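You operate a simulated robot arm through the tools that you are given. There is no shell and no other tool. Be economical: measure what you need, move in short steps, check, and stop when the job is done.

You are at the controls of a simulated robot arm. One attempt, no reset.

JOB
Take the tray from the shelf under the side bench and leave it on the top of the side bench. Then put the white roll on the top of the drawer table. Then open the wooden drawer, put the yellow roll inside and shut the drawer again. Then fetch the chill pad from the fourth tier from the bottom of the wooden shelf and set it on the board on the top of the side bench. Then take the orange rim clip and leave it on the belt corner of the grading bench. Do these in the order given.

The check looks at the end state, three seconds after you hand in, the way a careful person would. Anything else that was tipped, shoved, dropped, spilled or broken makes it a failure.

ROBOT AND FRAMES
A 6-joint arm with a two-finger parallel gripper on a trunk, on a base that drives. Base frame: it is fixed to the floor where the robot stands at the start and does not move with it; the origin is under the middle of the robot, x ahead of it, y to its left, z up; the surface under the hand at the start is at about z = 780. Units: mm, rad, N and s.
With the tool pointing down near the work surface it reaches from about 380 to 880 mm from the robot's upright axis, wherever it stands. Its first joint turns from -2.007 to 2.007 rad. Places, roughly: belt corner of the grading bench (26x24 cm) [-2800, -3900, 740]; board (35x25x2 cm) [700, 800, 800]; chill pad [750, -3750, 1500]; orange rim clip (4x3x6 cm) [600, -600, 800]; top of the drawer table [500, -7600, 800]; top of the side bench [600, 0, 800]; tray (20x15x3 cm) [500, 100, 200]; white roll (8x8x5 cm) [700, -4100, 1400]; wooden drawer [-2400, -5200, 600]; wooden drawer inside [-2500, -5200, 600]; yellow roll (8x8x5 cm) [700, -3800, 1400]. Payload 3.43 kg.
The TCP is the grasp point between the finger pads, 34 mm short of the fingertips. In the tool frame z runs along the fingers and y along their closing line. The gripper opens to 128 mm. The fingers are 24 mm wide and 12 mm thick; the gripper's body (48 by 130 mm) begins 96 mm behind the TCP.
Orientation is that of the tool frame in the base frame, as a unit quaternion [w, x, y, z]. With the fingers straight down and closing along the base's y, the tool's x points along the base's -x, its y along +y and its z along -z.

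CONTROLS
- The arm moves only by the tool send_rows. Its argument "targets" is text: rows parted by semicolons, each of 6 numbers parted by spaces: the shift along the tool's x, y, z in mm, then the turn, a rotation vector about the tool's x, y, z in rad. In form: x y z ax ay az; .... A call has 1 to 8 rows; each row shifts and turns the commanded pose from where the row before left it, along the tool's axes as they then stand. "claw" is the closure in counts, from 0 (fully open) to 255 (shut), set as the call begins (left out, the last holds). Each row takes 0.2 s and may step no farther than 50 mm and 0.15 rad from the row before; otherwise, or with a gripper value out of range, the whole call is refused. Where a pose cannot be reached the arm comes as near as it can. A force on the tool above 40 N (or 10 N above the force at the start of the call, whichever is more), or a blocked arm, ends the call early, and 0.2 s more pass. Each finger travels about 108 mm/s and halts on what it meets, pressing with about 37 N; the grip force reading is that of the motor and also rises with nothing between the fingers. The clock runs only during rows and for 0.2 s after the last one: add rows that do not move to give the fingers time. The reply holds the time, the measured pose of the TCP, the force on the tool along the base axes, the opening and the grip force, in the units named above and with some noise, with the torque about the TCP (base axes, N m) and any sound that the robot's microphone picked up, and new pictures: "views" is both (left out), scene, wrist or none.
- Cameras (640 x 400 px; columns grow to the right, rows downward): "scene" is now at [14.4, 177, 1349.7]; the picture's right is [-0.22, -0.98, 0.00], its down [-0.64, 0.15, -0.75] and it looks along [0.73, -0.17, -0.66] (base axes); focal length 248 px, centre (320, 200). "wrist" rides on the gripper at [76, -11, -160] in the tool frame; the picture's right is [0.15, 0.99, 0.00], its down [-0.88, 0.13, -0.46] and it looks along [-0.45, 0.07, 0.89] (tool axes); focal length 234 px, centre (320, 200). There is no depth. A picture from a camera that has moved, and an enlarged one, comes with that camera's place and axes in the base frame and with its lens.
- slide_trunk(by): slides the trunk up (or, below 0, down) by that many mm; the arm and the scene camera ride with it, the base frame stays. It gives what a move gives, with no picture.
- steer(legs): drives the robot by 1 to 6 legs, each [ahead, turn to the left] in mm and rad, along the robot's own axes; the way and the turn of a leg run together, so that a leg with both is an arc; at most 1500 mm and 3.142 rad a leg. The arm and the cameras ride along, it lands a little off, and it stops where it bumps. It gives what a move gives, and a new picture of the scene camera.
- head_to(pan, tilt): turns the head with the scene camera to pan (to the left, within 1.798 rad either way) and tilt (down, from -0.506 to 1.204), counted from straight ahead of the robot. It gives what a move gives, and a new picture of the scene camera.
- inspect(camera, box): a new picture of the part [left, top, right, bottom] of that camera's present view, enlarged. No time passes.
- hand_in(): hands the job in; it is judged then, once.

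Work in short steps. Places have to be worked out from the pictures, the camera data and where the tool is seen: move nearer, look again, correct. Check each grasp and each placing, and mend what went wrong. You have 186 turns and 260 pictures in all, those below and enlarged ones among them. Open the gripper and draw the arm clear of the work before you hand the job in, unless the task says otherwise; then end with one line.

The tools are called after "Emit:" by a JSON object that holds its "name" and its "arguments". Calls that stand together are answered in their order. send_rows: Moves the arm, as the interface text tells. Its arguments: {"type":"object","properties":{"targets":{"type":"string"},"claw":{"type":"number"},"views":{"type":"string","enum":["both","scene","wrist","none"]}},"required":["targets"]} The other tools are called the same way: slide_trunk (by) slides the trunk up or down; steer (legs) drives the base; head_to (pan, tilt) turns the head that bears the scene camera; inspect (camera, box) takes an enlarged picture of a part of a camera's view; hand_in () hands the job in.

At the start:

```text
clock: 0.0
position: [527.4, 211.8, 1033.0]
orientation: [0.0, 0.001, 1.0, 0.0]
force: [0.3, 0.3, -0.1]
torque: [-0.01, -0.01, 0.03]
width: 127.9
finger_force: 0.0
trunk travel left (down, up): [-625.0, 165.0]
robot x, y, heading: [-0.6, 3.5, 0.006]
head pan, tilt: [-0.223, 0.721]
```

scene: 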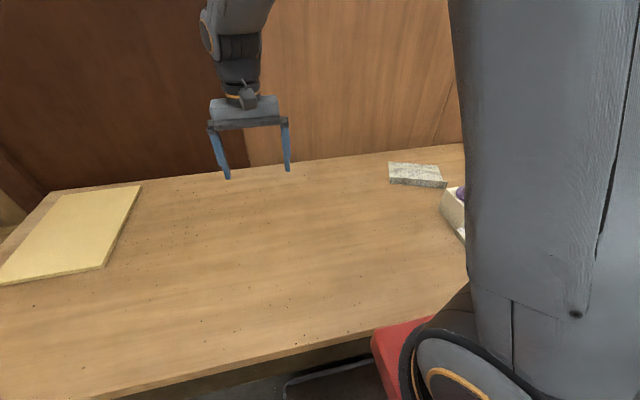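
wrist: 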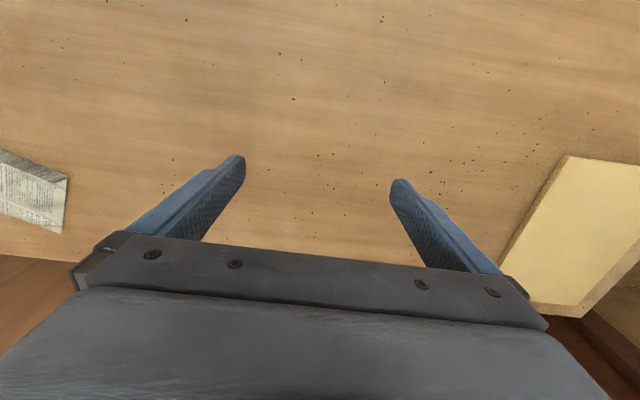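

The bench top is in view, with the board at left. I look around first to find the tray under the bench.

Emit:
{"name": "head_to", "arguments": {"pan": 0.1, "tilt": 1.15}}

Emit:
{"name": "head_to", "arguments": {"pan": -0.8, "tilt": 0.5}}

```text
clock: 0.9
position: [527.2, 211.4, 1033.2]
orientation: [-0.001, 0.0, 1.0, 0.0]
force: [-0.6, 0.6, 0.3]
torque: [-0.01, 0.04, 0.05]
width: 128.1
finger_force: 0.0
trunk travel left (down, up): [-625.0, 165.0]
robot x, y, heading: [5.9, -0.3, 0.001]
head pan, tilt: [0.099, 1.15]
camera scene: at [-8.3, 201.5, 1318.3], right [0.1, -1.0, 0.0], down [-0.91, -0.09, -0.41], along [0.41, 0.04, -0.91], focal length 248 px, centre (320, 200)
```

scene: 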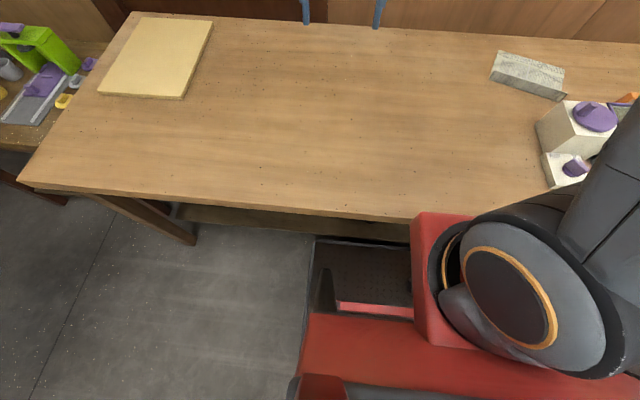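

```text
clock: 2.1
position: [527.5, 211.5, 1033.0]
orientation: [0.0, 0.0, 1.0, 0.0]
force: [0.5, 0.5, 0.1]
torque: [-0.02, -0.03, -0.01]
width: 128.1
finger_force: 0.1
trunk travel left (down, up): [-625.0, 165.0]
robot x, y, heading: [2.0, -2.0, 0.002]
head pan, tilt: [-0.799, 0.499]
camera scene: at [-4.1, 130.4, 1369.0], right [-0.72, -0.7, 0.0], down [-0.33, 0.34, -0.88], along [0.61, -0.63, -0.48], focal length 248 px, centre (320, 200)
```

scene: 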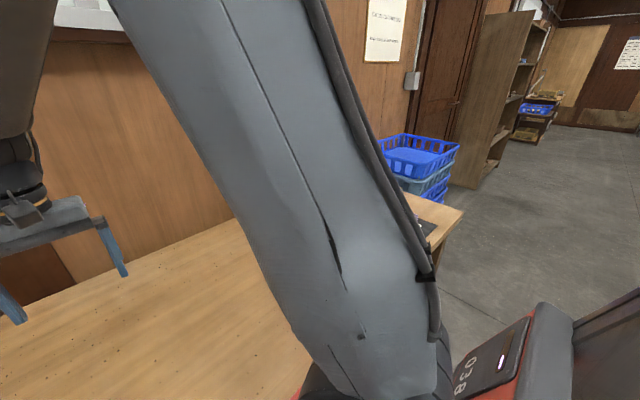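

The front edge of the bench is at about x=205. I back off so that I can see under the bench.

Emit:
{"name": "steer", "arguments": {"legs": [[-900, 0]]}}

Emit:
{"name": "head_to", "arguments": {"pan": 0.0, "tilt": 0.6}}

```text
clock: 6.8
position: [-369.5, 209.5, 1032.9]
orientation: [0.0, 0.007, 1.0, 0.001]
force: [-0.1, 0.2, -0.7]
torque: [-0.02, -0.04, -0.02]
width: 127.9
finger_force: 0.1
trunk travel left (down, up): [-625.0, 165.0]
robot x, y, heading: [-899.4, 6.6, -0.02]
head pan, tilt: [-0.799, 0.499]
camera scene: at [-901.8, 137.9, 1369.1], right [-0.73, -0.69, 0.0], down [-0.33, 0.35, -0.88], along [0.6, -0.64, -0.48], focal length 248 px, centre (320, 200)
```

scene: 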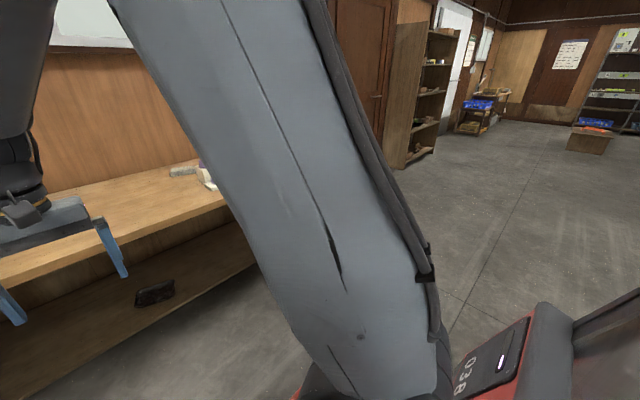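

```text
clock: 8.0
position: [-369.7, 210.5, 1033.0]
orientation: [-0.001, 0.007, 1.0, 0.0]
force: [-0.3, -0.6, -0.1]
torque: [-0.04, 0.0, 0.02]
width: 128.2
finger_force: 0.1
trunk travel left (down, up): [-625.0, 165.0]
robot x, y, heading: [-902.4, 9.5, -0.019]
head pan, tilt: [0.0, 0.6]
camera scene: at [-875.8, 202.6, 1360.0], right [-0.02, -1.0, 0.0], down [-0.56, 0.01, -0.83], along [0.82, -0.01, -0.56], focal length 248 px, centre (320, 200)
```

scene: 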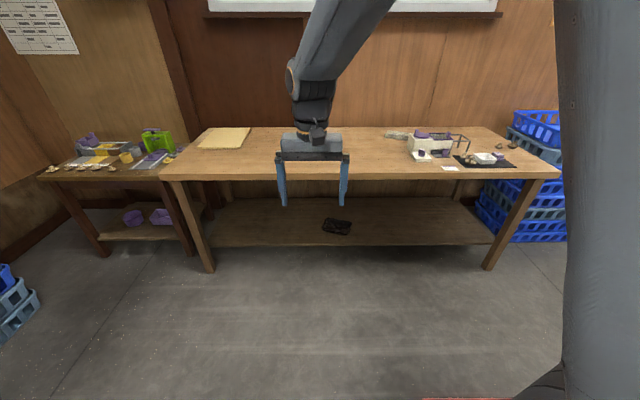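

A dark object sits on the lower shelf. I enlarge the view of it and of the bench top.

Emit:
{"name": "inspect", "arguments": {"camera": "scene", "box": [270, 190, 410, 260]}}

Emit:
{"name": "inspect", "arguments": {"camera": "scene", "box": [370, 110, 550, 190]}}

```text
4.57 times, centred on (340, 225) of scene
camera zoom: at [-875.8, 202.6, 1360.0], right [-0.02, -1.0, 0.0], down [-0.56, 0.01, -0.83], along [0.82, -0.01, -0.56], focal length 1134 px, centre (229, 86)
```

zoom: 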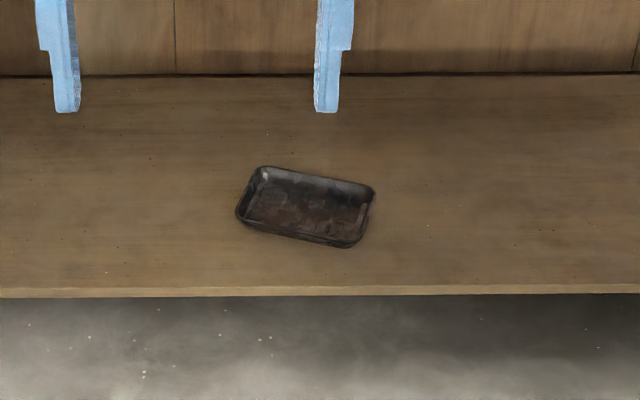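

```text
3.56 times, centred on (460, 150) of scene
camera zoom: at [-875.8, 202.6, 1360.0], right [-0.02, -1.0, 0.0], down [-0.56, 0.01, -0.83], along [0.82, -0.01, -0.56], focal length 882 px, centre (-178, 378)
```

zoom: 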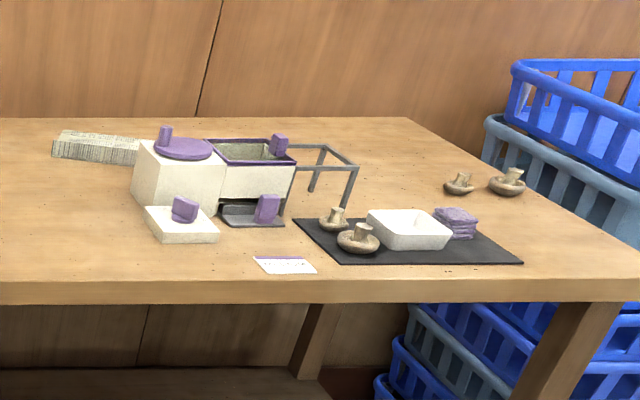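

The tray is an open dark tray at about (470, 70), rotated by about -0.36 rad. I'll grip its right short wall with the tool pitched forward about 45° and yawed -0.37, so first I take that orientation here in free space.

Emit:
{"name": "send_rows", "arguments": {"targets": "0 0 0 0 0 0.125; 0 0 0 0 0 0.125; 0 0 0 0 0 0.12; 0 0 0 0 -0.14 0; 0 0 0 0 -0.14 0; 0 0 0 0 -0.14 0; 0 0 0 0 -0.14 0; 0 0 0 0 -0.14 0", "views": "none"}}

Emit:
{"name": "slide_trunk", "arguments": {"by": -500}}

Emit:
{"name": "head_to", "arguments": {"pan": 0.0, "tilt": 0.4}}

```text
clock: 9.8
position: [-369.5, 210.6, 1033.4]
orientation: [0.338, 0.181, 0.921, -0.067]
force: [-0.3, -1.3, 0.7]
torque: [0.04, 0.01, 0.01]
width: 128.0
finger_force: 0.0
trunk travel left (down, up): [-625.0, 165.0]
robot x, y, heading: [-896.0, 8.4, -0.015]
head pan, tilt: [0.0, 0.6]
```

```text
refused: -500 is not a number from -400 to 400
```

```text
clock: 10.5
position: [-370.0, 210.5, 1032.5]
orientation: [0.336, 0.181, 0.922, -0.066]
force: [0.1, 0.4, 1.1]
torque: [-0.02, -0.02, 0.03]
width: 127.8
finger_force: 0.0
trunk travel left (down, up): [-625.0, 165.0]
robot x, y, heading: [-899.5, 6.4, -0.014]
head pan, tilt: [0.0, 0.4]
camera scene: at [-871.6, 202.6, 1378.2], right [-0.02, -1.0, 0.0], down [-0.39, 0.01, -0.92], along [0.92, -0.02, -0.39], focal length 248 px, centre (320, 200)
```

scene: 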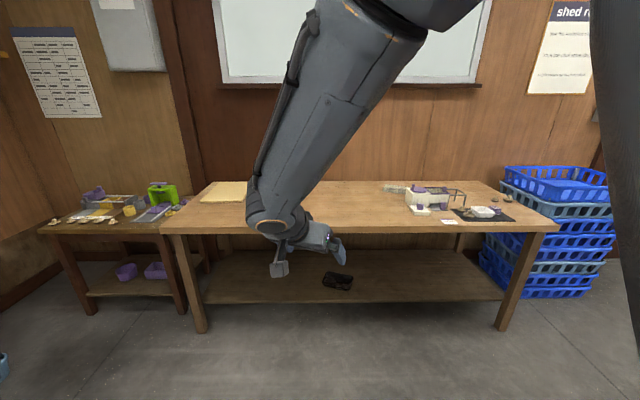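

Tool yaw and tilt are as wanted. Now I lower the trunk.

Emit:
{"name": "slide_trunk", "arguments": {"by": -400}}

Emit:
{"name": "send_rows", "arguments": {"targets": "-35 0 29 0 0 0; -35 0 29 0 0 0; -35 0 29 0 0 0; -35 0 29 0 0 0", "views": "both"}}

```text
clock: 14.3
position: [-369.8, 210.1, 632.8]
orientation: [0.337, 0.18, 0.922, -0.066]
force: [0.2, 0.1, 0.1]
torque: [0.0, 0.01, 0.0]
width: 127.9
finger_force: 0.1
trunk travel left (down, up): [-225.0, 565.0]
robot x, y, heading: [-897.2, 6.4, -0.013]
head pan, tilt: [0.0, 0.4]
```

```text
clock: 15.3
position: [-199.2, 142.8, 637.8]
orientation: [0.336, 0.18, 0.922, -0.066]
force: [-0.7, -0.5, -1.1]
torque: [0.0, 0.01, -0.05]
width: 127.9
finger_force: 0.1
trunk travel left (down, up): [-225.0, 565.0]
robot x, y, heading: [-899.1, 6.7, -0.015]
head pan, tilt: [0.0, 0.4]
camera scene: at [-760.5, 200.8, 978.3], right [-0.02, -1.0, 0.0], down [-0.39, 0.01, -0.92], along [0.92, -0.02, -0.39], focal length 248 px, centre (320, 200)
camera wrist: at [-352.8, 191.8, 711.4], right [0.27, 0.96, -0.09], down [0.4, -0.02, 0.92], along [0.88, -0.28, -0.39], focal length 234 px, centre (320, 200)
```

scene: 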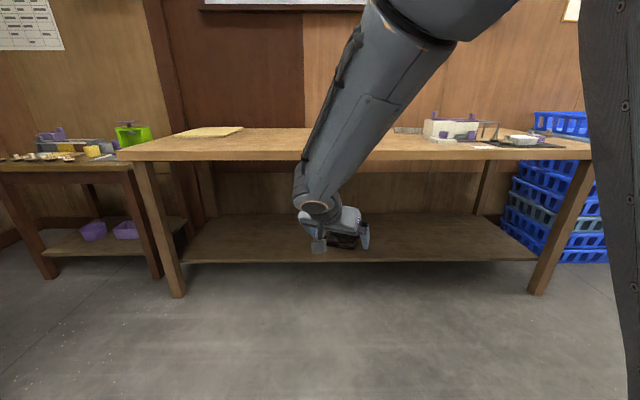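
wrist: 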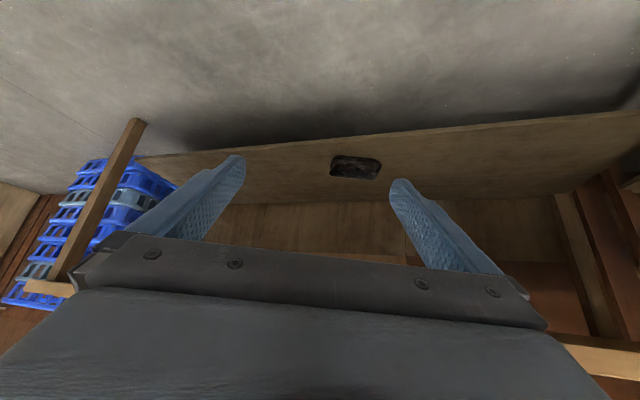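

Lowering the trunk the rest of the way, and stretching the arm forward and down.

Emit:
{"name": "slide_trunk", "arguments": {"by": -220}}

Emit:
{"name": "send_rows", "arguments": {"targets": "-25 0 40 0 0 0; -25 0 40 0 0 0; -25 0 40 0 0 0; -25 0 40 0 0 0", "views": "both"}}

```text
clock: 17.6
position: [-201.2, 141.6, 414.4]
orientation: [0.336, 0.181, 0.922, -0.066]
force: [-0.2, 0.1, 0.1]
torque: [0.02, 0.0, -0.02]
width: 127.7
finger_force: 0.1
trunk travel left (down, up): [-5.0, 785.0]
robot x, y, heading: [-900.8, 7.3, -0.015]
head pan, tilt: [0.0, 0.4]
```

```text
clock: 18.6
position: [-33.8, 74.1, 356.7]
orientation: [0.337, 0.18, 0.922, -0.065]
force: [-0.1, 0.2, 0.2]
torque: [-0.01, 0.03, -0.02]
width: 128.0
finger_force: 0.1
trunk travel left (down, up): [-5.0, 785.0]
robot x, y, heading: [-898.6, 8.2, -0.015]
head pan, tilt: [0.0, 0.4]
camera scene: at [-699.2, 199.7, 758.2], right [-0.02, -1.0, 0.0], down [-0.39, 0.01, -0.92], along [0.92, -0.02, -0.39], focal length 248 px, centre (320, 200)
camera wrist: at [-184.6, 124.4, 429.6], right [0.27, 0.96, -0.09], down [0.4, -0.02, 0.92], along [0.88, -0.28, -0.39], focal length 234 px, centre (320, 200)
```

scene: 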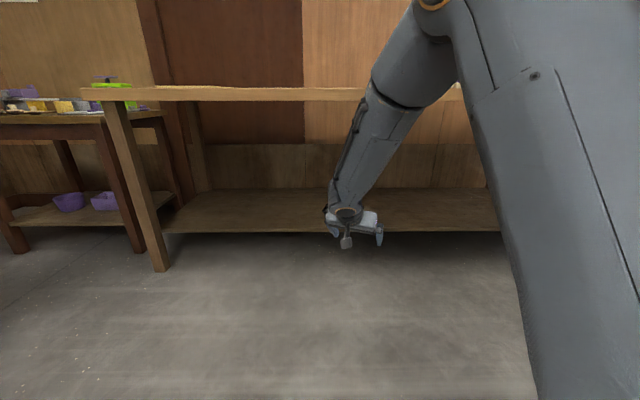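
wrist: 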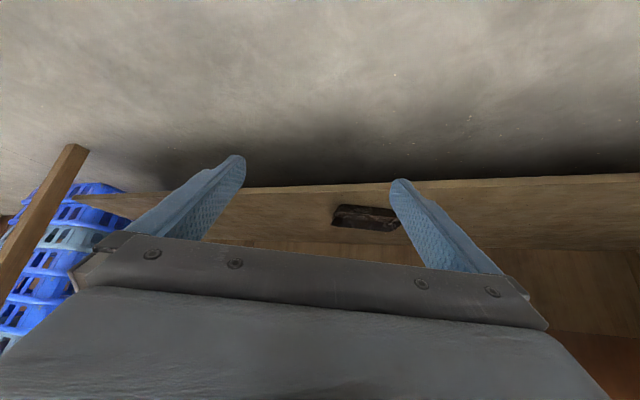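

The tray is around (450, 65). I stretch a little further here, then drive in slowly and watch the elbow.

Emit:
{"name": "send_rows", "arguments": {"targets": "-20 0 45 0 0 0; -20 0 45 0 0 0", "views": "none"}}

Emit:
{"name": "steer", "arguments": {"legs": [[230, 0]]}}

```text
clock: 19.2
position: [48.0, 40.3, 313.4]
orientation: [0.337, 0.18, 0.922, -0.066]
force: [-0.2, -0.6, -0.5]
torque: [-0.02, -0.01, -0.02]
width: 128.0
finger_force: 0.1
trunk travel left (down, up): [-5.0, 785.0]
robot x, y, heading: [-901.1, 6.9, -0.014]
head pan, tilt: [0.0, 0.4]
```

```text
clock: 21.0
position: [280.7, 39.2, 311.9]
orientation: [0.336, 0.18, 0.922, -0.066]
force: [0.6, 0.0, -0.7]
torque: [0.0, -0.05, 0.02]
width: 128.0
finger_force: 0.1
trunk travel left (down, up): [-5.0, 785.0]
robot x, y, heading: [-668.0, 6.7, -0.018]
head pan, tilt: [0.0, 0.4]
camera scene: at [-466.2, 196.2, 758.2], right [-0.02, -1.0, 0.0], down [-0.39, 0.01, -0.92], along [0.92, -0.01, -0.39], focal length 248 px, centre (320, 200)
```

scene: 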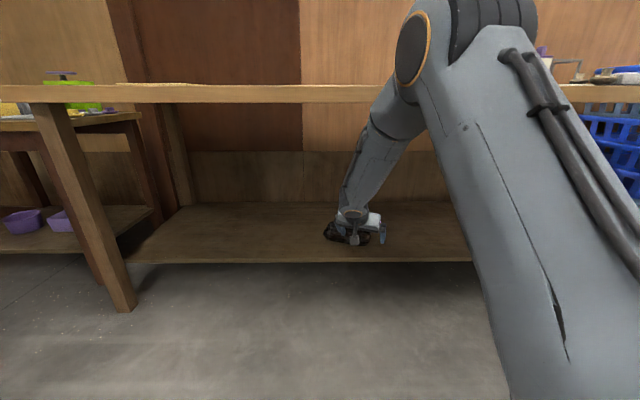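

The elbow is still well in front of the bench edge. I advance another 90 mm and view from the wrist.

Emit:
{"name": "steer", "arguments": {"legs": [[80, 0]]}}

Emit:
{"name": "send_rows", "arguments": {"targets": "0 0 0 0 0 0", "views": "wrist"}}

```text
clock: 22.1
position: [361.9, 36.6, 312.5]
orientation: [0.336, 0.18, 0.922, -0.065]
force: [0.5, -1.0, 0.4]
torque: [0.01, 0.0, 0.02]
width: 127.9
finger_force: 0.0
trunk travel left (down, up): [-5.0, 785.0]
robot x, y, heading: [-584.8, 6.7, -0.01]
head pan, tilt: [0.0, 0.4]
camera scene: at [-385.7, 195.1, 758.2], right [-0.01, -1.0, 0.0], down [-0.39, 0.01, -0.92], along [0.92, -0.01, -0.39], focal length 248 px, centre (320, 200)
```

scene: 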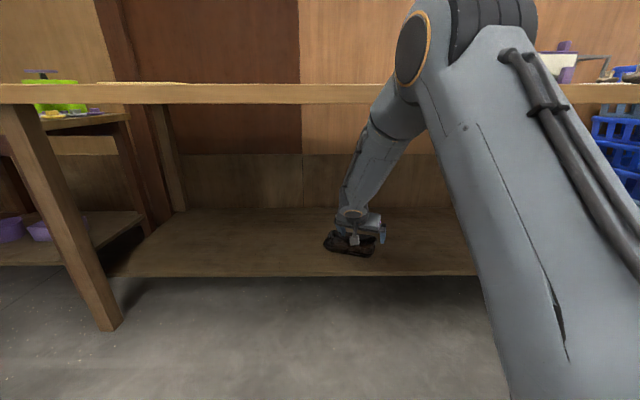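

```text
clock: 22.4
position: [361.7, 37.7, 313.0]
orientation: [0.336, 0.179, 0.922, -0.065]
force: [0.1, -0.3, -0.4]
torque: [0.0, 0.02, -0.01]
width: 128.0
finger_force: 0.1
trunk travel left (down, up): [-5.0, 785.0]
robot x, y, heading: [-586.4, 3.7, -0.018]
head pan, tilt: [0.0, 0.4]
camera wrist: at [209.0, 87.0, 386.3], right [0.27, 0.96, -0.09], down [0.4, -0.02, 0.92], along [0.88, -0.28, -0.39], focal length 234 px, centre (320, 200)
```

wrist: 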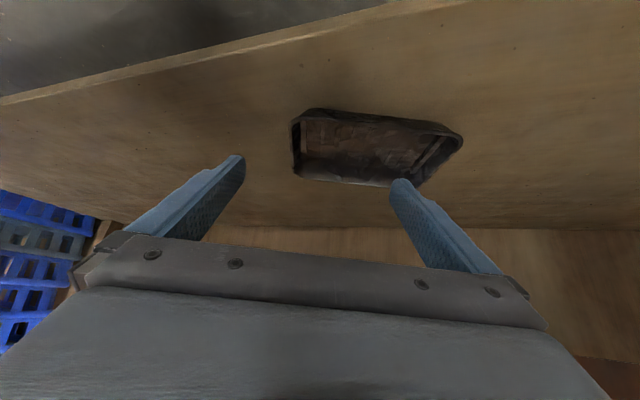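

Tray right wall's middle is at about (441, -24), with rim at z≈205. I move to above it.

Emit:
{"name": "send_rows", "arguments": {"targets": "-19 -13.7 42 0 0 0; -19 -13.7 42 0 0 0; 0 0 0 0 0 0"}}

```text
clock: 23.2
position: [427.5, -17.9, 273.6]
orientation: [0.336, 0.179, 0.922, -0.065]
force: [-0.1, -0.1, -0.1]
torque: [0.05, -0.01, -0.02]
width: 128.1
finger_force: 0.0
trunk travel left (down, up): [-5.0, 785.0]
robot x, y, heading: [-584.7, 2.0, -0.015]
head pan, tilt: [0.0, 0.4]
camera scene: at [-385.7, 195.1, 758.2], right [-0.01, -1.0, 0.0], down [-0.39, 0.01, -0.92], along [0.92, -0.01, -0.39], focal length 248 px, centre (320, 200)
camera wrist: at [275.1, 32.4, 347.5], right [0.27, 0.96, -0.09], down [0.4, -0.02, 0.92], along [0.88, -0.28, -0.39], focal length 234 px, centre (320, 200)
```

scene: 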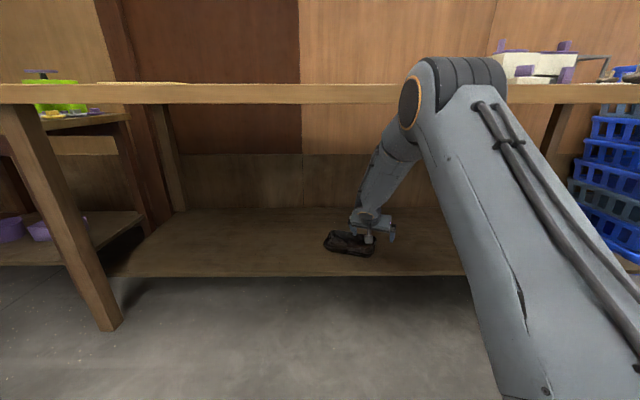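
wrist: 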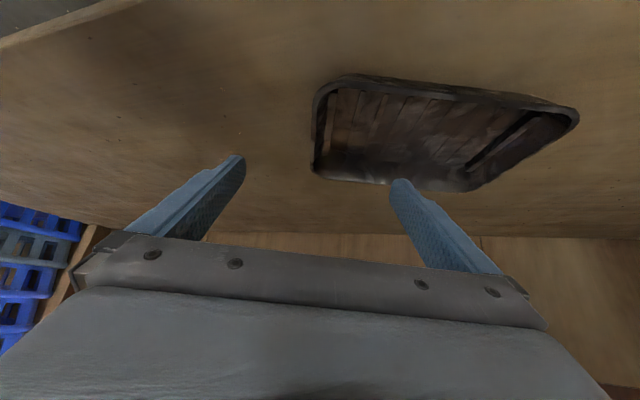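

The wall is about 10 mm further to the tool's -y than the TCP. I shift and descend beside it.

Emit:
{"name": "send_rows", "arguments": {"targets": "10.9 -4.4 20.8 0 0 0; 10.9 -4.4 20.8 0 0 0; 0 0 0 0 0 0", "views": "wrist"}}

```text
clock: 24.1
position: [434.1, -31.3, 227.5]
orientation: [0.336, 0.18, 0.922, -0.065]
force: [0.5, -0.1, 0.1]
torque: [-0.02, 0.01, 0.01]
width: 127.9
finger_force: 0.1
trunk travel left (down, up): [-5.0, 785.0]
robot x, y, heading: [-586.2, -1.2, -0.017]
head pan, tilt: [0.0, 0.4]
camera wrist: at [281.1, 18.6, 301.3], right [0.27, 0.96, -0.09], down [0.4, -0.02, 0.92], along [0.88, -0.28, -0.39], focal length 234 px, centre (320, 200)
```

wrist: 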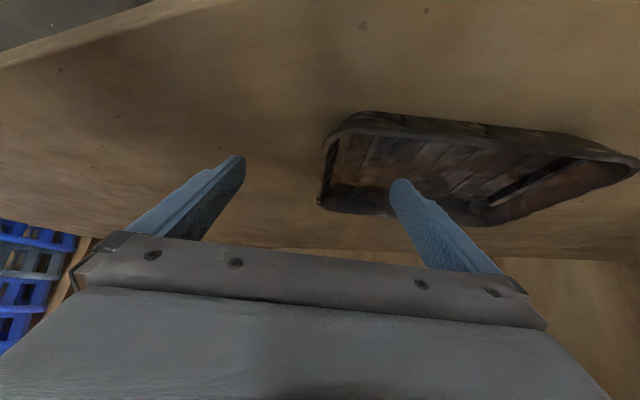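

Fingers straddle the wall and the tips are still slightly high. I go 14 mm lower and check.

Emit:
{"name": "send_rows", "arguments": {"targets": "4.5 0 5.4 0 0 0; 4.5 0 5.4 0 0 0; 0 0 0 0 0 0", "views": "wrist"}}

```text
clock: 24.9
position: [436.0, -30.8, 216.4]
orientation: [0.339, 0.182, 0.921, -0.066]
force: [-0.4, -0.4, 16.1]
torque: [0.92, -0.61, 0.04]
width: 128.0
finger_force: 0.0
trunk travel left (down, up): [-5.0, 785.0]
robot x, y, heading: [-585.2, 5.7, -0.015]
head pan, tilt: [0.0, 0.4]
camera wrist: at [282.4, 18.3, 288.9], right [0.27, 0.96, -0.09], down [0.4, -0.02, 0.92], along [0.88, -0.28, -0.39], focal length 234 px, centre (320, 200)
```

wrist: 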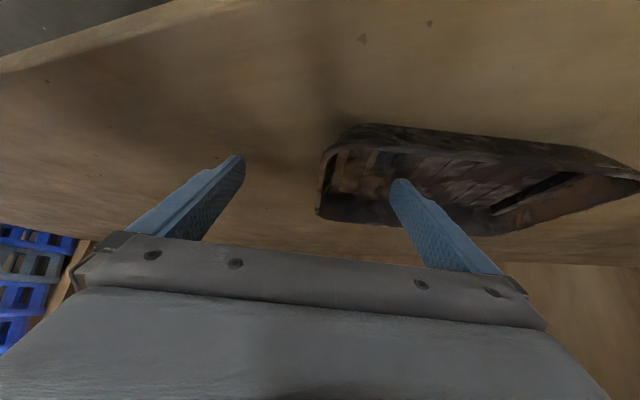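

The inner finger touches the tray floor at z≈182. I lift 4 mm and close.

Emit:
{"name": "send_rows", "arguments": {"targets": "-3.5 0 -4 0 0 0; 0 0 0 0 0 0; 0 0 0 0 0 0; 0 0 0 0 0 0; 0 0 0 0 0 0", "claw": 255, "views": "wrist"}}

```text
clock: 26.1
position: [433.7, -31.4, 220.2]
orientation: [0.337, 0.18, 0.922, -0.065]
force: [1.9, 1.2, 5.6]
torque: [0.73, -0.43, -0.29]
width: 12.8
finger_force: 37.4
trunk travel left (down, up): [-5.0, 785.0]
robot x, y, heading: [-584.9, 1.0, -0.012]
head pan, tilt: [0.0, 0.4]
camera wrist: at [281.6, 18.5, 292.4], right [0.27, 0.96, -0.09], down [0.4, -0.02, 0.92], along [0.88, -0.28, -0.39], focal length 234 px, centre (320, 200)
```

wrist: 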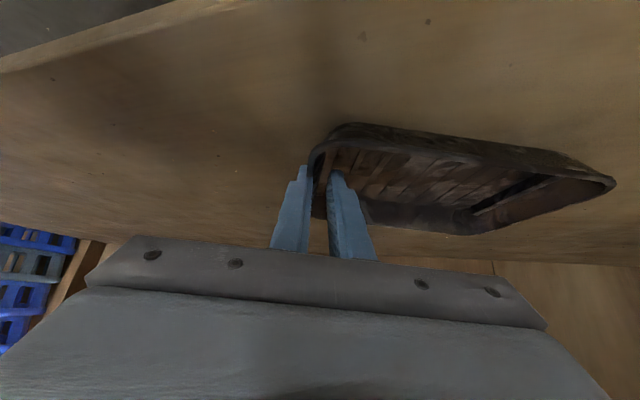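

Gripped, with 12.8 mm of rim between the pads. I lift 60 mm.

Emit:
{"name": "send_rows", "arguments": {"targets": "-9.6 0 -11.5 0 0 0; -9.6 0 -11.5 0 0 0; -9.6 0 -11.5 0 0 0; -9.6 0 -11.5 0 0 0; 0 0 0 0 0 0", "views": "both"}}

```text
clock: 27.2
position: [435.2, -30.4, 279.0]
orientation: [0.337, 0.179, 0.922, -0.065]
force: [1.1, 0.2, 0.4]
torque: [0.03, -0.07, -0.05]
width: 0.3
finger_force: 35.1
trunk travel left (down, up): [-5.0, 785.0]
robot x, y, heading: [-589.6, 2.9, -0.019]
head pan, tilt: [0.0, 0.4]
camera scene: at [-385.7, 195.1, 758.2], right [-0.01, -1.0, 0.0], down [-0.39, 0.01, -0.92], along [0.92, -0.01, -0.39], focal length 248 px, centre (320, 200)
camera wrist: at [281.7, 18.9, 352.2], right [0.27, 0.96, -0.09], down [0.4, -0.02, 0.92], along [0.88, -0.28, -0.39], focal length 234 px, centre (320, 200)
```

scene: 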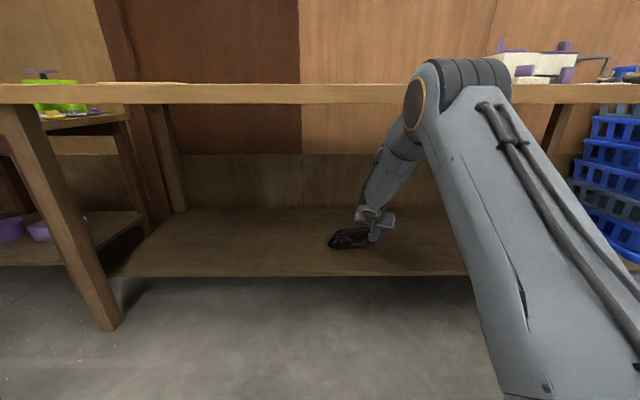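
wrist: 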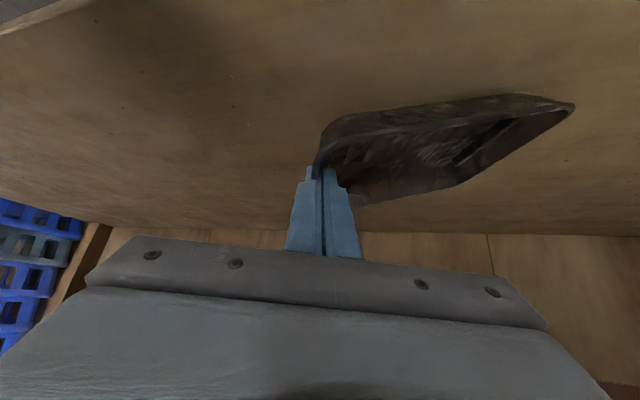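

The width reads 0.3, so it has slipped or is slipping. I look again.

Emit:
{"name": "send_rows", "arguments": {"targets": "0 0 0 0 0 0; 0 0 0 0 0 0", "views": "both"}}

Emit:
{"name": "inspect", "arguments": {"camera": "scene", "box": [300, 190, 420, 265]}}

```text
clock: 27.9
position: [435.9, -30.3, 279.2]
orientation: [0.337, 0.179, 0.922, -0.065]
force: [0.0, -1.0, 0.8]
torque: [0.05, -0.13, -0.03]
width: 0.6
finger_force: 35.2
trunk travel left (down, up): [-5.0, 785.0]
robot x, y, heading: [-581.5, -0.2, -0.018]
head pan, tilt: [0.0, 0.4]
camera scene: at [-385.7, 195.1, 758.2], right [-0.01, -1.0, 0.0], down [-0.39, 0.01, -0.92], along [0.92, -0.01, -0.39], focal length 248 px, centre (320, 200)
camera wrist: at [281.8, 18.9, 352.3], right [0.27, 0.96, -0.09], down [0.4, -0.02, 0.92], along [0.88, -0.28, -0.39], focal length 234 px, centre (320, 200)
```

scene: 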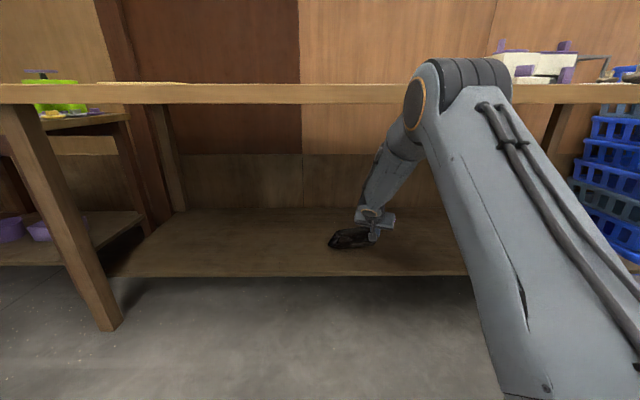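
wrist: 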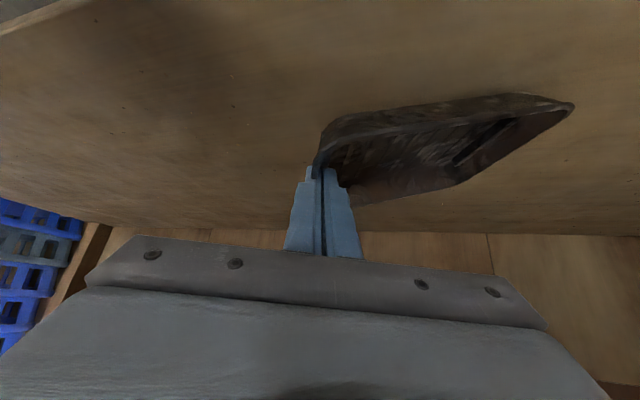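

```text
5.33 times, centred on (360, 228) of scene
camera zoom: at [-385.7, 195.1, 758.2], right [-0.01, -1.0, 0.0], down [-0.39, 0.01, -0.92], along [0.92, -0.01, -0.39], focal length 1324 px, centre (107, 53)
```

zoom: 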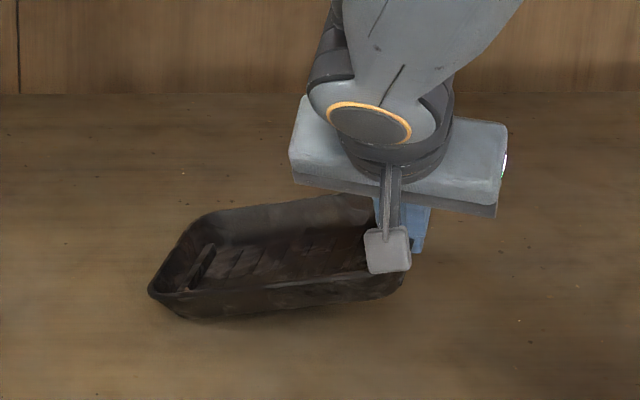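

The tray is held by its thin rim and droops to the left. I lift a little more to see whether it hangs firmly.

Emit:
{"name": "send_rows", "arguments": {"targets": "-9.6 0 -11.5 0 0 0; -9.6 0 -11.5 0 0 0; -9.6 0 -11.5 0 0 0; -9.6 0 -11.5 0 0 0; 0 0 0 0 0 0; 0 0 0 0 0 0", "views": "wrist"}}

Emit:
{"name": "inspect", "arguments": {"camera": "scene", "box": [300, 180, 420, 255]}}

```text
clock: 29.2
position: [434.3, -30.7, 339.1]
orientation: [0.337, 0.179, 0.922, -0.065]
force: [0.1, 0.0, -0.6]
torque: [0.0, 0.0, -0.02]
width: 0.7
finger_force: 35.7
trunk travel left (down, up): [-5.0, 785.0]
robot x, y, heading: [-582.6, 1.2, -0.01]
head pan, tilt: [0.0, 0.4]
camera wrist: at [281.2, 18.7, 412.7], right [0.27, 0.96, -0.09], down [0.4, -0.02, 0.92], along [0.88, -0.28, -0.39], focal length 234 px, centre (320, 200)
```

wrist: 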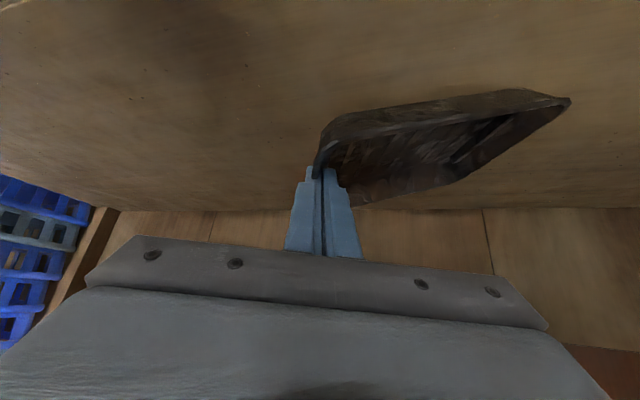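

```text
5.33 times, centred on (360, 218) of scene
camera zoom: at [-385.6, 195.1, 758.2], right [-0.01, -1.0, 0.0], down [-0.39, 0.01, -0.92], along [0.92, -0.01, -0.39], focal length 1324 px, centre (107, 107)
```

zoom: 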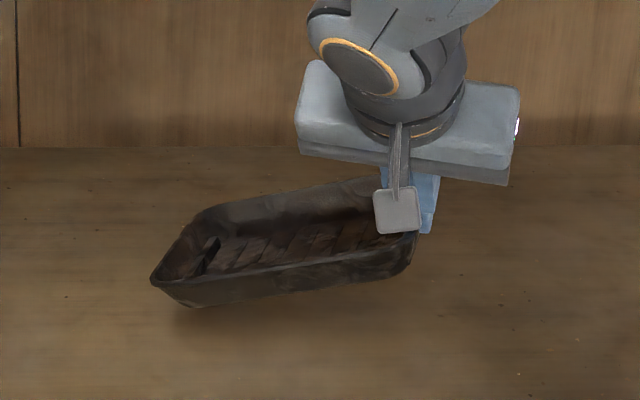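

The tray hangs steadily at the wall's flare angle. I back out and raise the trunk.

Emit:
{"name": "steer", "arguments": {"legs": [[-600, 0]]}}

Emit:
{"name": "slide_trunk", "arguments": {"by": 400}}

Emit:
{"name": "slide_trunk", "arguments": {"by": 270}}

Emit:
{"name": "head_to", "arguments": {"pan": 0, "tilt": 0.6}}

```text
clock: 32.7
position: [-172.1, -20.6, 338.9]
orientation: [0.337, 0.178, 0.922, -0.065]
force: [-0.3, 0.1, 0.4]
torque: [-0.03, -0.03, 0.0]
width: 0.7
finger_force: 34.9
trunk travel left (down, up): [-5.0, 785.0]
robot x, y, heading: [-1189.6, 12.3, -0.015]
head pan, tilt: [0.0, 0.4]
camera scene: at [-991.7, 203.9, 758.2], right [-0.01, -1.0, 0.0], down [-0.39, 0.01, -0.92], along [0.92, -0.01, -0.39], focal length 248 px, centre (320, 200)
```

scene: 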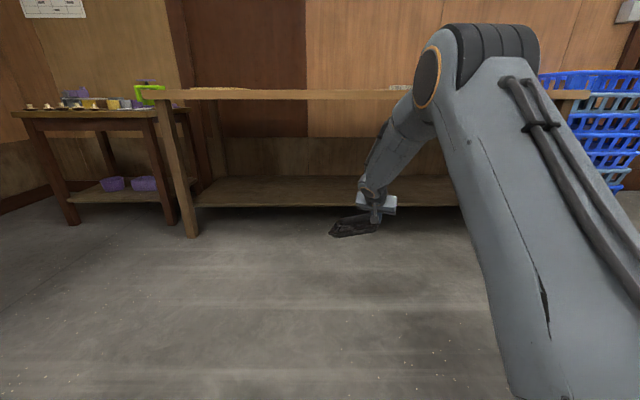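

```text
clock: 36.5
position: [-172.3, -21.2, 739.8]
orientation: [0.337, 0.179, 0.922, -0.066]
force: [-0.7, -0.5, 0.6]
torque: [-0.01, 0.02, 0.01]
width: 0.1
finger_force: 33.4
trunk travel left (down, up): [-405.0, 385.0]
robot x, y, heading: [-1192.0, 10.1, -0.016]
head pan, tilt: [0.0, 0.4]
```

```text
clock: 39.2
position: [-172.4, -20.0, 1009.0]
orientation: [0.336, 0.179, 0.922, -0.065]
force: [0.6, 0.2, 0.7]
torque: [-0.04, 0.02, 0.01]
width: 0.0
finger_force: 33.3
trunk travel left (down, up): [-675.0, 115.0]
robot x, y, heading: [-1192.1, 10.3, -0.015]
head pan, tilt: [0.0, 0.4]
```

```text
clock: 40.0
position: [-172.6, -21.1, 1008.8]
orientation: [0.336, 0.179, 0.922, -0.066]
force: [0.2, 0.5, -0.1]
torque: [-0.04, 0.03, 0.0]
width: 0.0
finger_force: 33.1
trunk travel left (down, up): [-675.0, 115.0]
robot x, y, heading: [-1194.6, 10.1, -0.015]
head pan, tilt: [0.0, 0.6]
camera scene: at [-1182.4, 206.3, 1410.1], right [-0.01, -1.0, 0.0], down [-0.56, 0.01, -0.83], along [0.83, -0.01, -0.56], focal length 248 px, centre (320, 200)
```

scene: 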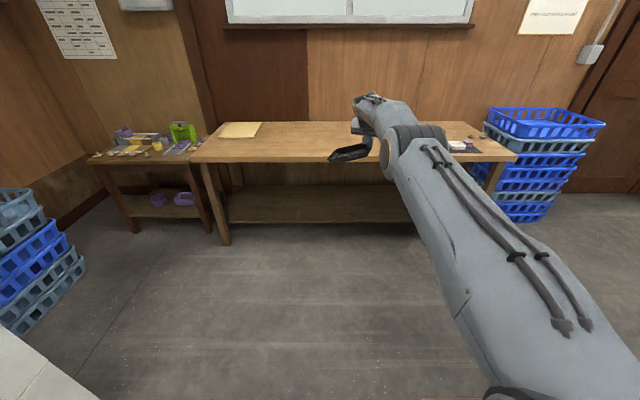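

I drive ahead so the tray is over the middle of the bench top.

Emit:
{"name": "steer", "arguments": {"legs": [[600, 0]]}}

Emit:
{"name": "send_rows", "arguments": {"targets": "10 42 -8 0 0 0; 10 42 -8 0 0 0; 10 42 -8 0 0 0; 0 0 0 0 0 0", "views": "both"}}

```text
clock: 43.3
position: [413.5, -26.5, 1008.9]
orientation: [0.336, 0.179, 0.922, -0.065]
force: [0.6, -0.4, -0.2]
torque: [-0.01, 0.02, -0.01]
width: 0.0
finger_force: 32.9
trunk travel left (down, up): [-675.0, 115.0]
robot x, y, heading: [-602.8, 6.3, -0.018]
head pan, tilt: [0.0, 0.6]
camera scene: at [-597.5, 199.1, 1410.0], right [-0.01, -1.0, 0.0], down [-0.56, 0.01, -0.83], along [0.82, -0.01, -0.56], focal length 248 px, centre (320, 200)
```

scene: 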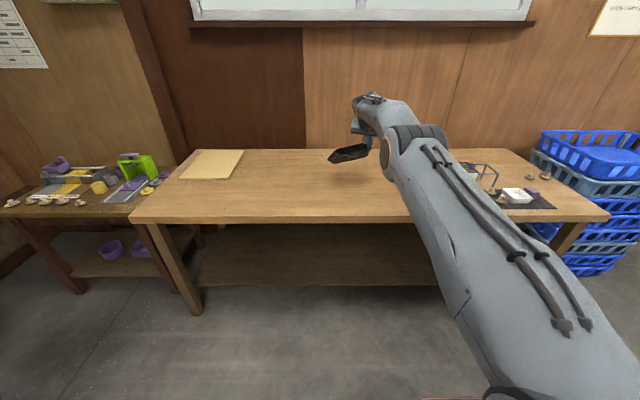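

```text
clock: 44.3
position: [401.0, 106.0, 1002.5]
orientation: [0.337, 0.179, 0.922, -0.066]
force: [-0.3, -0.2, -1.5]
torque: [-0.02, 0.02, 0.0]
width: 0.1
finger_force: 33.1
out of reach, approached as far as the arm can: row 1, 2, 3
trunk travel left (down, up): [-675.0, 115.0]
robot x, y, heading: [-605.8, 1.3, -0.013]
head pan, tilt: [0.0, 0.6]
camera scene: at [-597.2, 199.3, 1410.0], right [-0.01, -1.0, 0.0], down [-0.57, 0.01, -0.82], along [0.82, -0.01, -0.57], focal length 248 px, centre (320, 200)
camera wrist: at [248.4, 154.1, 1076.8], right [0.26, 0.96, -0.09], down [0.4, -0.02, 0.92], along [0.88, -0.28, -0.39], focal length 234 px, centre (320, 200)
```

scene: 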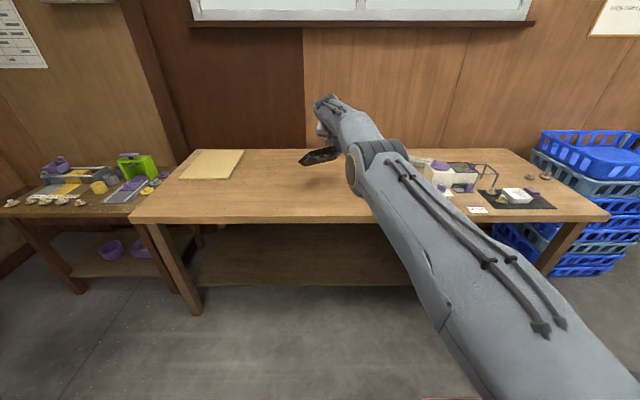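
wrist: 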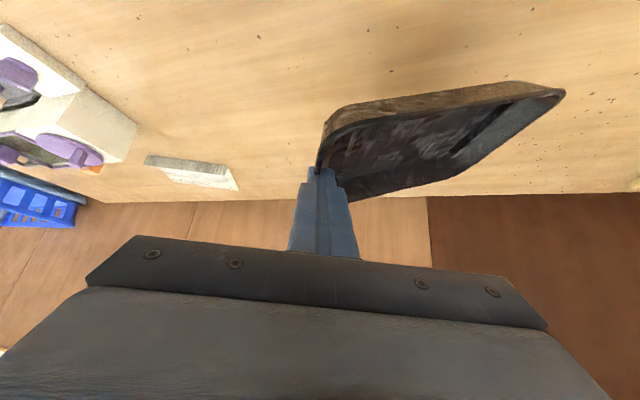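

The tray is over clear bench. I lower it with the trunk.

Emit:
{"name": "slide_trunk", "arguments": {"by": -90}}

Emit:
{"name": "inspect", "arguments": {"camera": "scene", "box": [240, 90, 400, 190]}}

```text
clock: 45.5
position: [399.3, 105.0, 916.1]
orientation: [0.336, 0.179, 0.922, -0.066]
force: [-0.9, -0.2, 0.4]
torque: [0.02, 0.03, 0.04]
width: 0.1
finger_force: 32.7
trunk travel left (down, up): [-585.0, 205.0]
robot x, y, heading: [-607.3, 2.5, -0.012]
head pan, tilt: [0.0, 0.6]
```

```text
4.00 times, centred on (320, 140) of scene
camera zoom: at [-572.4, 198.9, 1320.0], right [-0.01, -1.0, 0.0], down [-0.56, 0.01, -0.83], along [0.82, -0.01, -0.56], focal length 993 px, centre (320, 440)
```

zoom: 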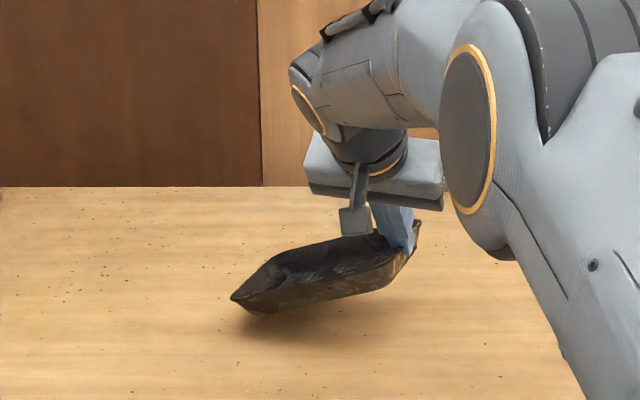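

The left edge is near the surface. I lower in small steps with the arm.

Emit:
{"name": "send_rows", "arguments": {"targets": "6.4 0 7.7 0 0 0; 6.4 0 7.7 0 0 0; 6.4 0 7.7 0 0 0; 6.4 0 7.7 0 0 0; 6.4 0 7.7 0 0 0", "views": "none"}}

Emit:
{"name": "inspect", "arguments": {"camera": "scene", "box": [240, 90, 400, 190]}}

```text
clock: 46.8
position: [400.1, 105.8, 866.8]
orientation: [0.336, 0.179, 0.923, -0.065]
force: [0.2, -0.2, 1.4]
torque: [0.11, -0.07, -0.13]
width: 0.1
finger_force: 33.4
trunk travel left (down, up): [-585.0, 205.0]
robot x, y, heading: [-608.3, 1.8, -0.018]
head pan, tilt: [0.0, 0.6]
```

```text
4.00 times, centred on (320, 140) of scene
camera zoom: at [-572.5, 198.9, 1320.0], right [-0.01, -1.0, 0.0], down [-0.56, 0.01, -0.83], along [0.83, -0.01, -0.56], focal length 993 px, centre (320, 440)
```

zoom: 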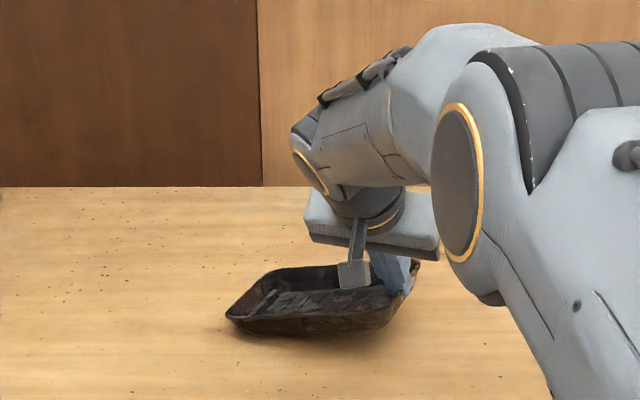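

The left edge is touching and the tray is levelling. I go down another 30 mm in small steps.

Emit:
{"name": "send_rows", "arguments": {"targets": "3.2 0 3.9 0 0 0; 3.2 0 3.9 0 0 0; 3.2 0 3.9 0 0 0; 3.2 0 3.9 0 0 0; 3.2 0 3.9 0 0 0; 0 0 0 0 0 0", "views": "wrist"}}

Emit:
{"name": "inspect", "arguments": {"camera": "scene", "box": [240, 90, 400, 190]}}

```text
clock: 48.1
position: [399.6, 105.6, 840.1]
orientation: [0.336, 0.178, 0.923, -0.065]
force: [0.6, -0.4, 2.2]
torque: [0.23, -0.14, -0.14]
width: 0.0
finger_force: 32.7
trunk travel left (down, up): [-585.0, 205.0]
robot x, y, heading: [-605.4, 3.3, -0.012]
head pan, tilt: [0.0, 0.6]
camera wrist: at [246.9, 153.8, 914.0], right [0.26, 0.96, -0.09], down [0.4, -0.02, 0.92], along [0.88, -0.28, -0.39], focal length 234 px, centre (320, 200)
```

wrist: 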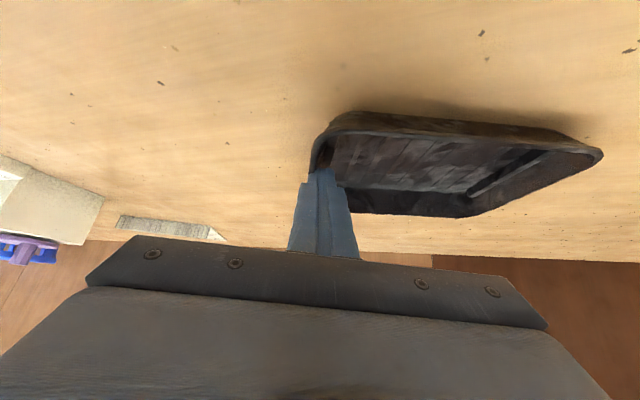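

```text
4.00 times, centred on (320, 140) of scene
camera zoom: at [-572.5, 198.9, 1320.0], right [-0.01, -1.0, 0.0], down [-0.56, 0.01, -0.83], along [0.83, -0.01, -0.56], focal length 993 px, centre (320, 440)
```

zoom: 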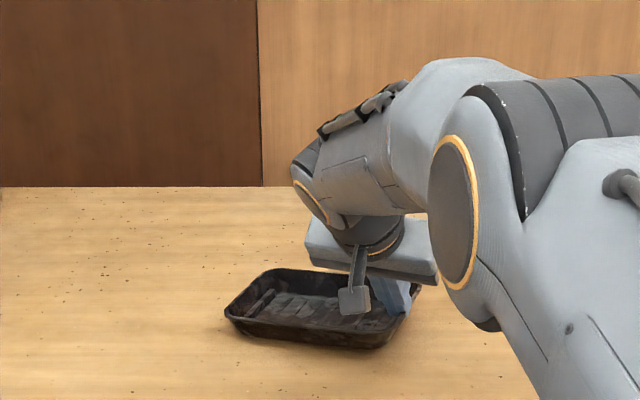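

Nearly flat. A few more small steps down.

Emit:
{"name": "send_rows", "arguments": {"targets": "2 0 2.4 0 0 0; 2 0 2.4 0 0 0; 2 0 2.4 0 0 0; 2 0 2.4 0 0 0; 0 0 0 0 0 0", "views": "none"}}

Emit:
{"name": "inspect", "arguments": {"camera": "scene", "box": [240, 90, 400, 190]}}

```text
clock: 49.4
position: [398.3, 105.0, 827.5]
orientation: [0.337, 0.179, 0.922, -0.065]
force: [-0.9, 0.6, 3.2]
torque: [0.14, -0.11, 0.16]
width: 0.0
finger_force: 33.2
trunk travel left (down, up): [-585.0, 205.0]
robot x, y, heading: [-608.2, 3.5, -0.012]
head pan, tilt: [0.0, 0.6]
```

```text
4.00 times, centred on (320, 140) of scene
camera zoom: at [-572.7, 198.8, 1320.0], right [-0.01, -1.0, 0.0], down [-0.56, 0.01, -0.83], along [0.83, -0.01, -0.56], focal length 993 px, centre (320, 440)
```

zoom: 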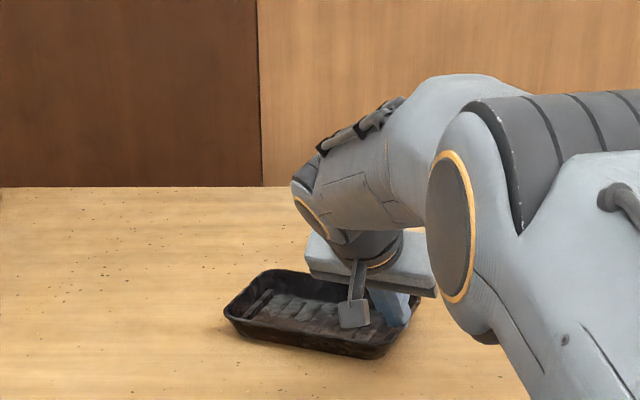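

It sits flat. I open the gripper and then lift clear.

Emit:
{"name": "send_rows", "arguments": {"targets": "0 0 0 0 0 0; 0 0 0 0 0 0; 0 0 0 0 0 0; -16 0 -19 0 0 0; -26 0 -31 0 0 0; -26 0 -31 0 0 0; -26 0 -31 0 0 0; -26 0 -31 0 0 0", "claw": 0, "views": "both"}}

```text
clock: 51.1
position: [399.9, 105.0, 1014.1]
orientation: [0.336, 0.178, 0.923, -0.065]
force: [1.2, 0.0, -0.3]
torque: [-0.04, -0.02, 0.0]
width: 128.2
finger_force: 0.1
trunk travel left (down, up): [-585.0, 205.0]
robot x, y, heading: [-607.4, 4.8, -0.013]
head pan, tilt: [0.0, 0.6]
camera scene: at [-572.2, 199.0, 1320.0], right [-0.01, -1.0, 0.0], down [-0.57, 0.01, -0.82], along [0.82, -0.01, -0.57], focal length 248 px, centre (320, 200)
camera wrist: at [246.8, 153.9, 1086.4], right [0.26, 0.96, -0.1], down [0.4, -0.02, 0.92], along [0.88, -0.28, -0.39], focal length 234 px, centre (320, 200)
```

scene: 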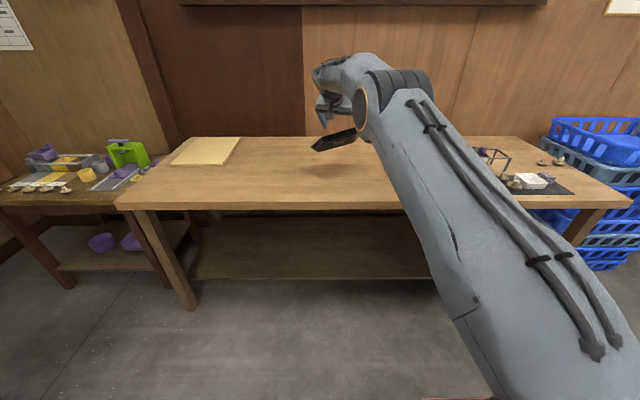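
wrist: 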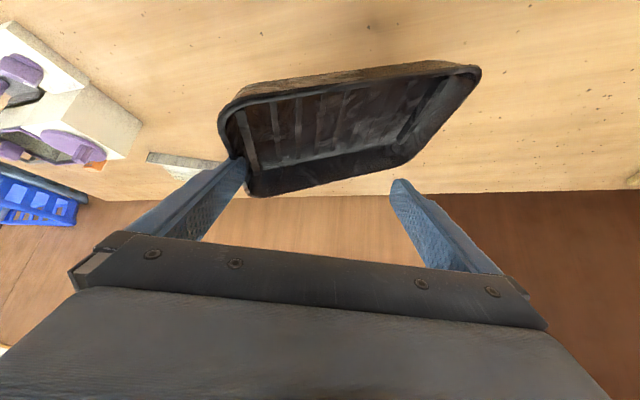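

The tray seems to be hanging on one finger. I look closely before moving.

Emit:
{"name": "inspect", "arguments": {"camera": "wrist", "box": [190, 50, 350, 210]}}

Emit:
{"name": "inspect", "arguments": {"camera": "scene", "box": [270, 40, 430, 180]}}

```text
2.50 times, centred on (270, 130) of wrist
camera zoom: at [246.8, 153.9, 1086.4], right [0.26, 0.96, -0.1], down [0.4, -0.02, 0.92], along [0.88, -0.28, -0.39], focal length 585 px, centre (445, 375)
```

zoom: 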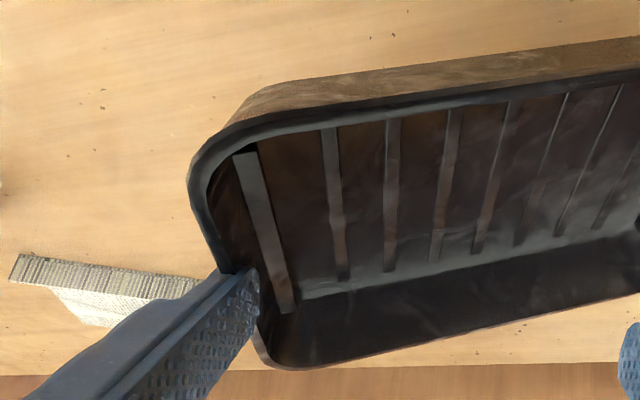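

```text
2.86 times, centred on (350, 110) of scene
camera zoom: at [-572.2, 199.0, 1320.0], right [-0.01, -1.0, 0.0], down [-0.57, 0.01, -0.82], along [0.82, -0.01, -0.57], focal length 709 px, centre (234, 457)
```

zoom: 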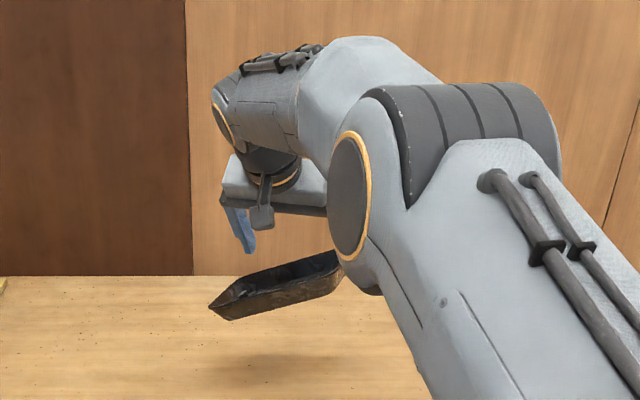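

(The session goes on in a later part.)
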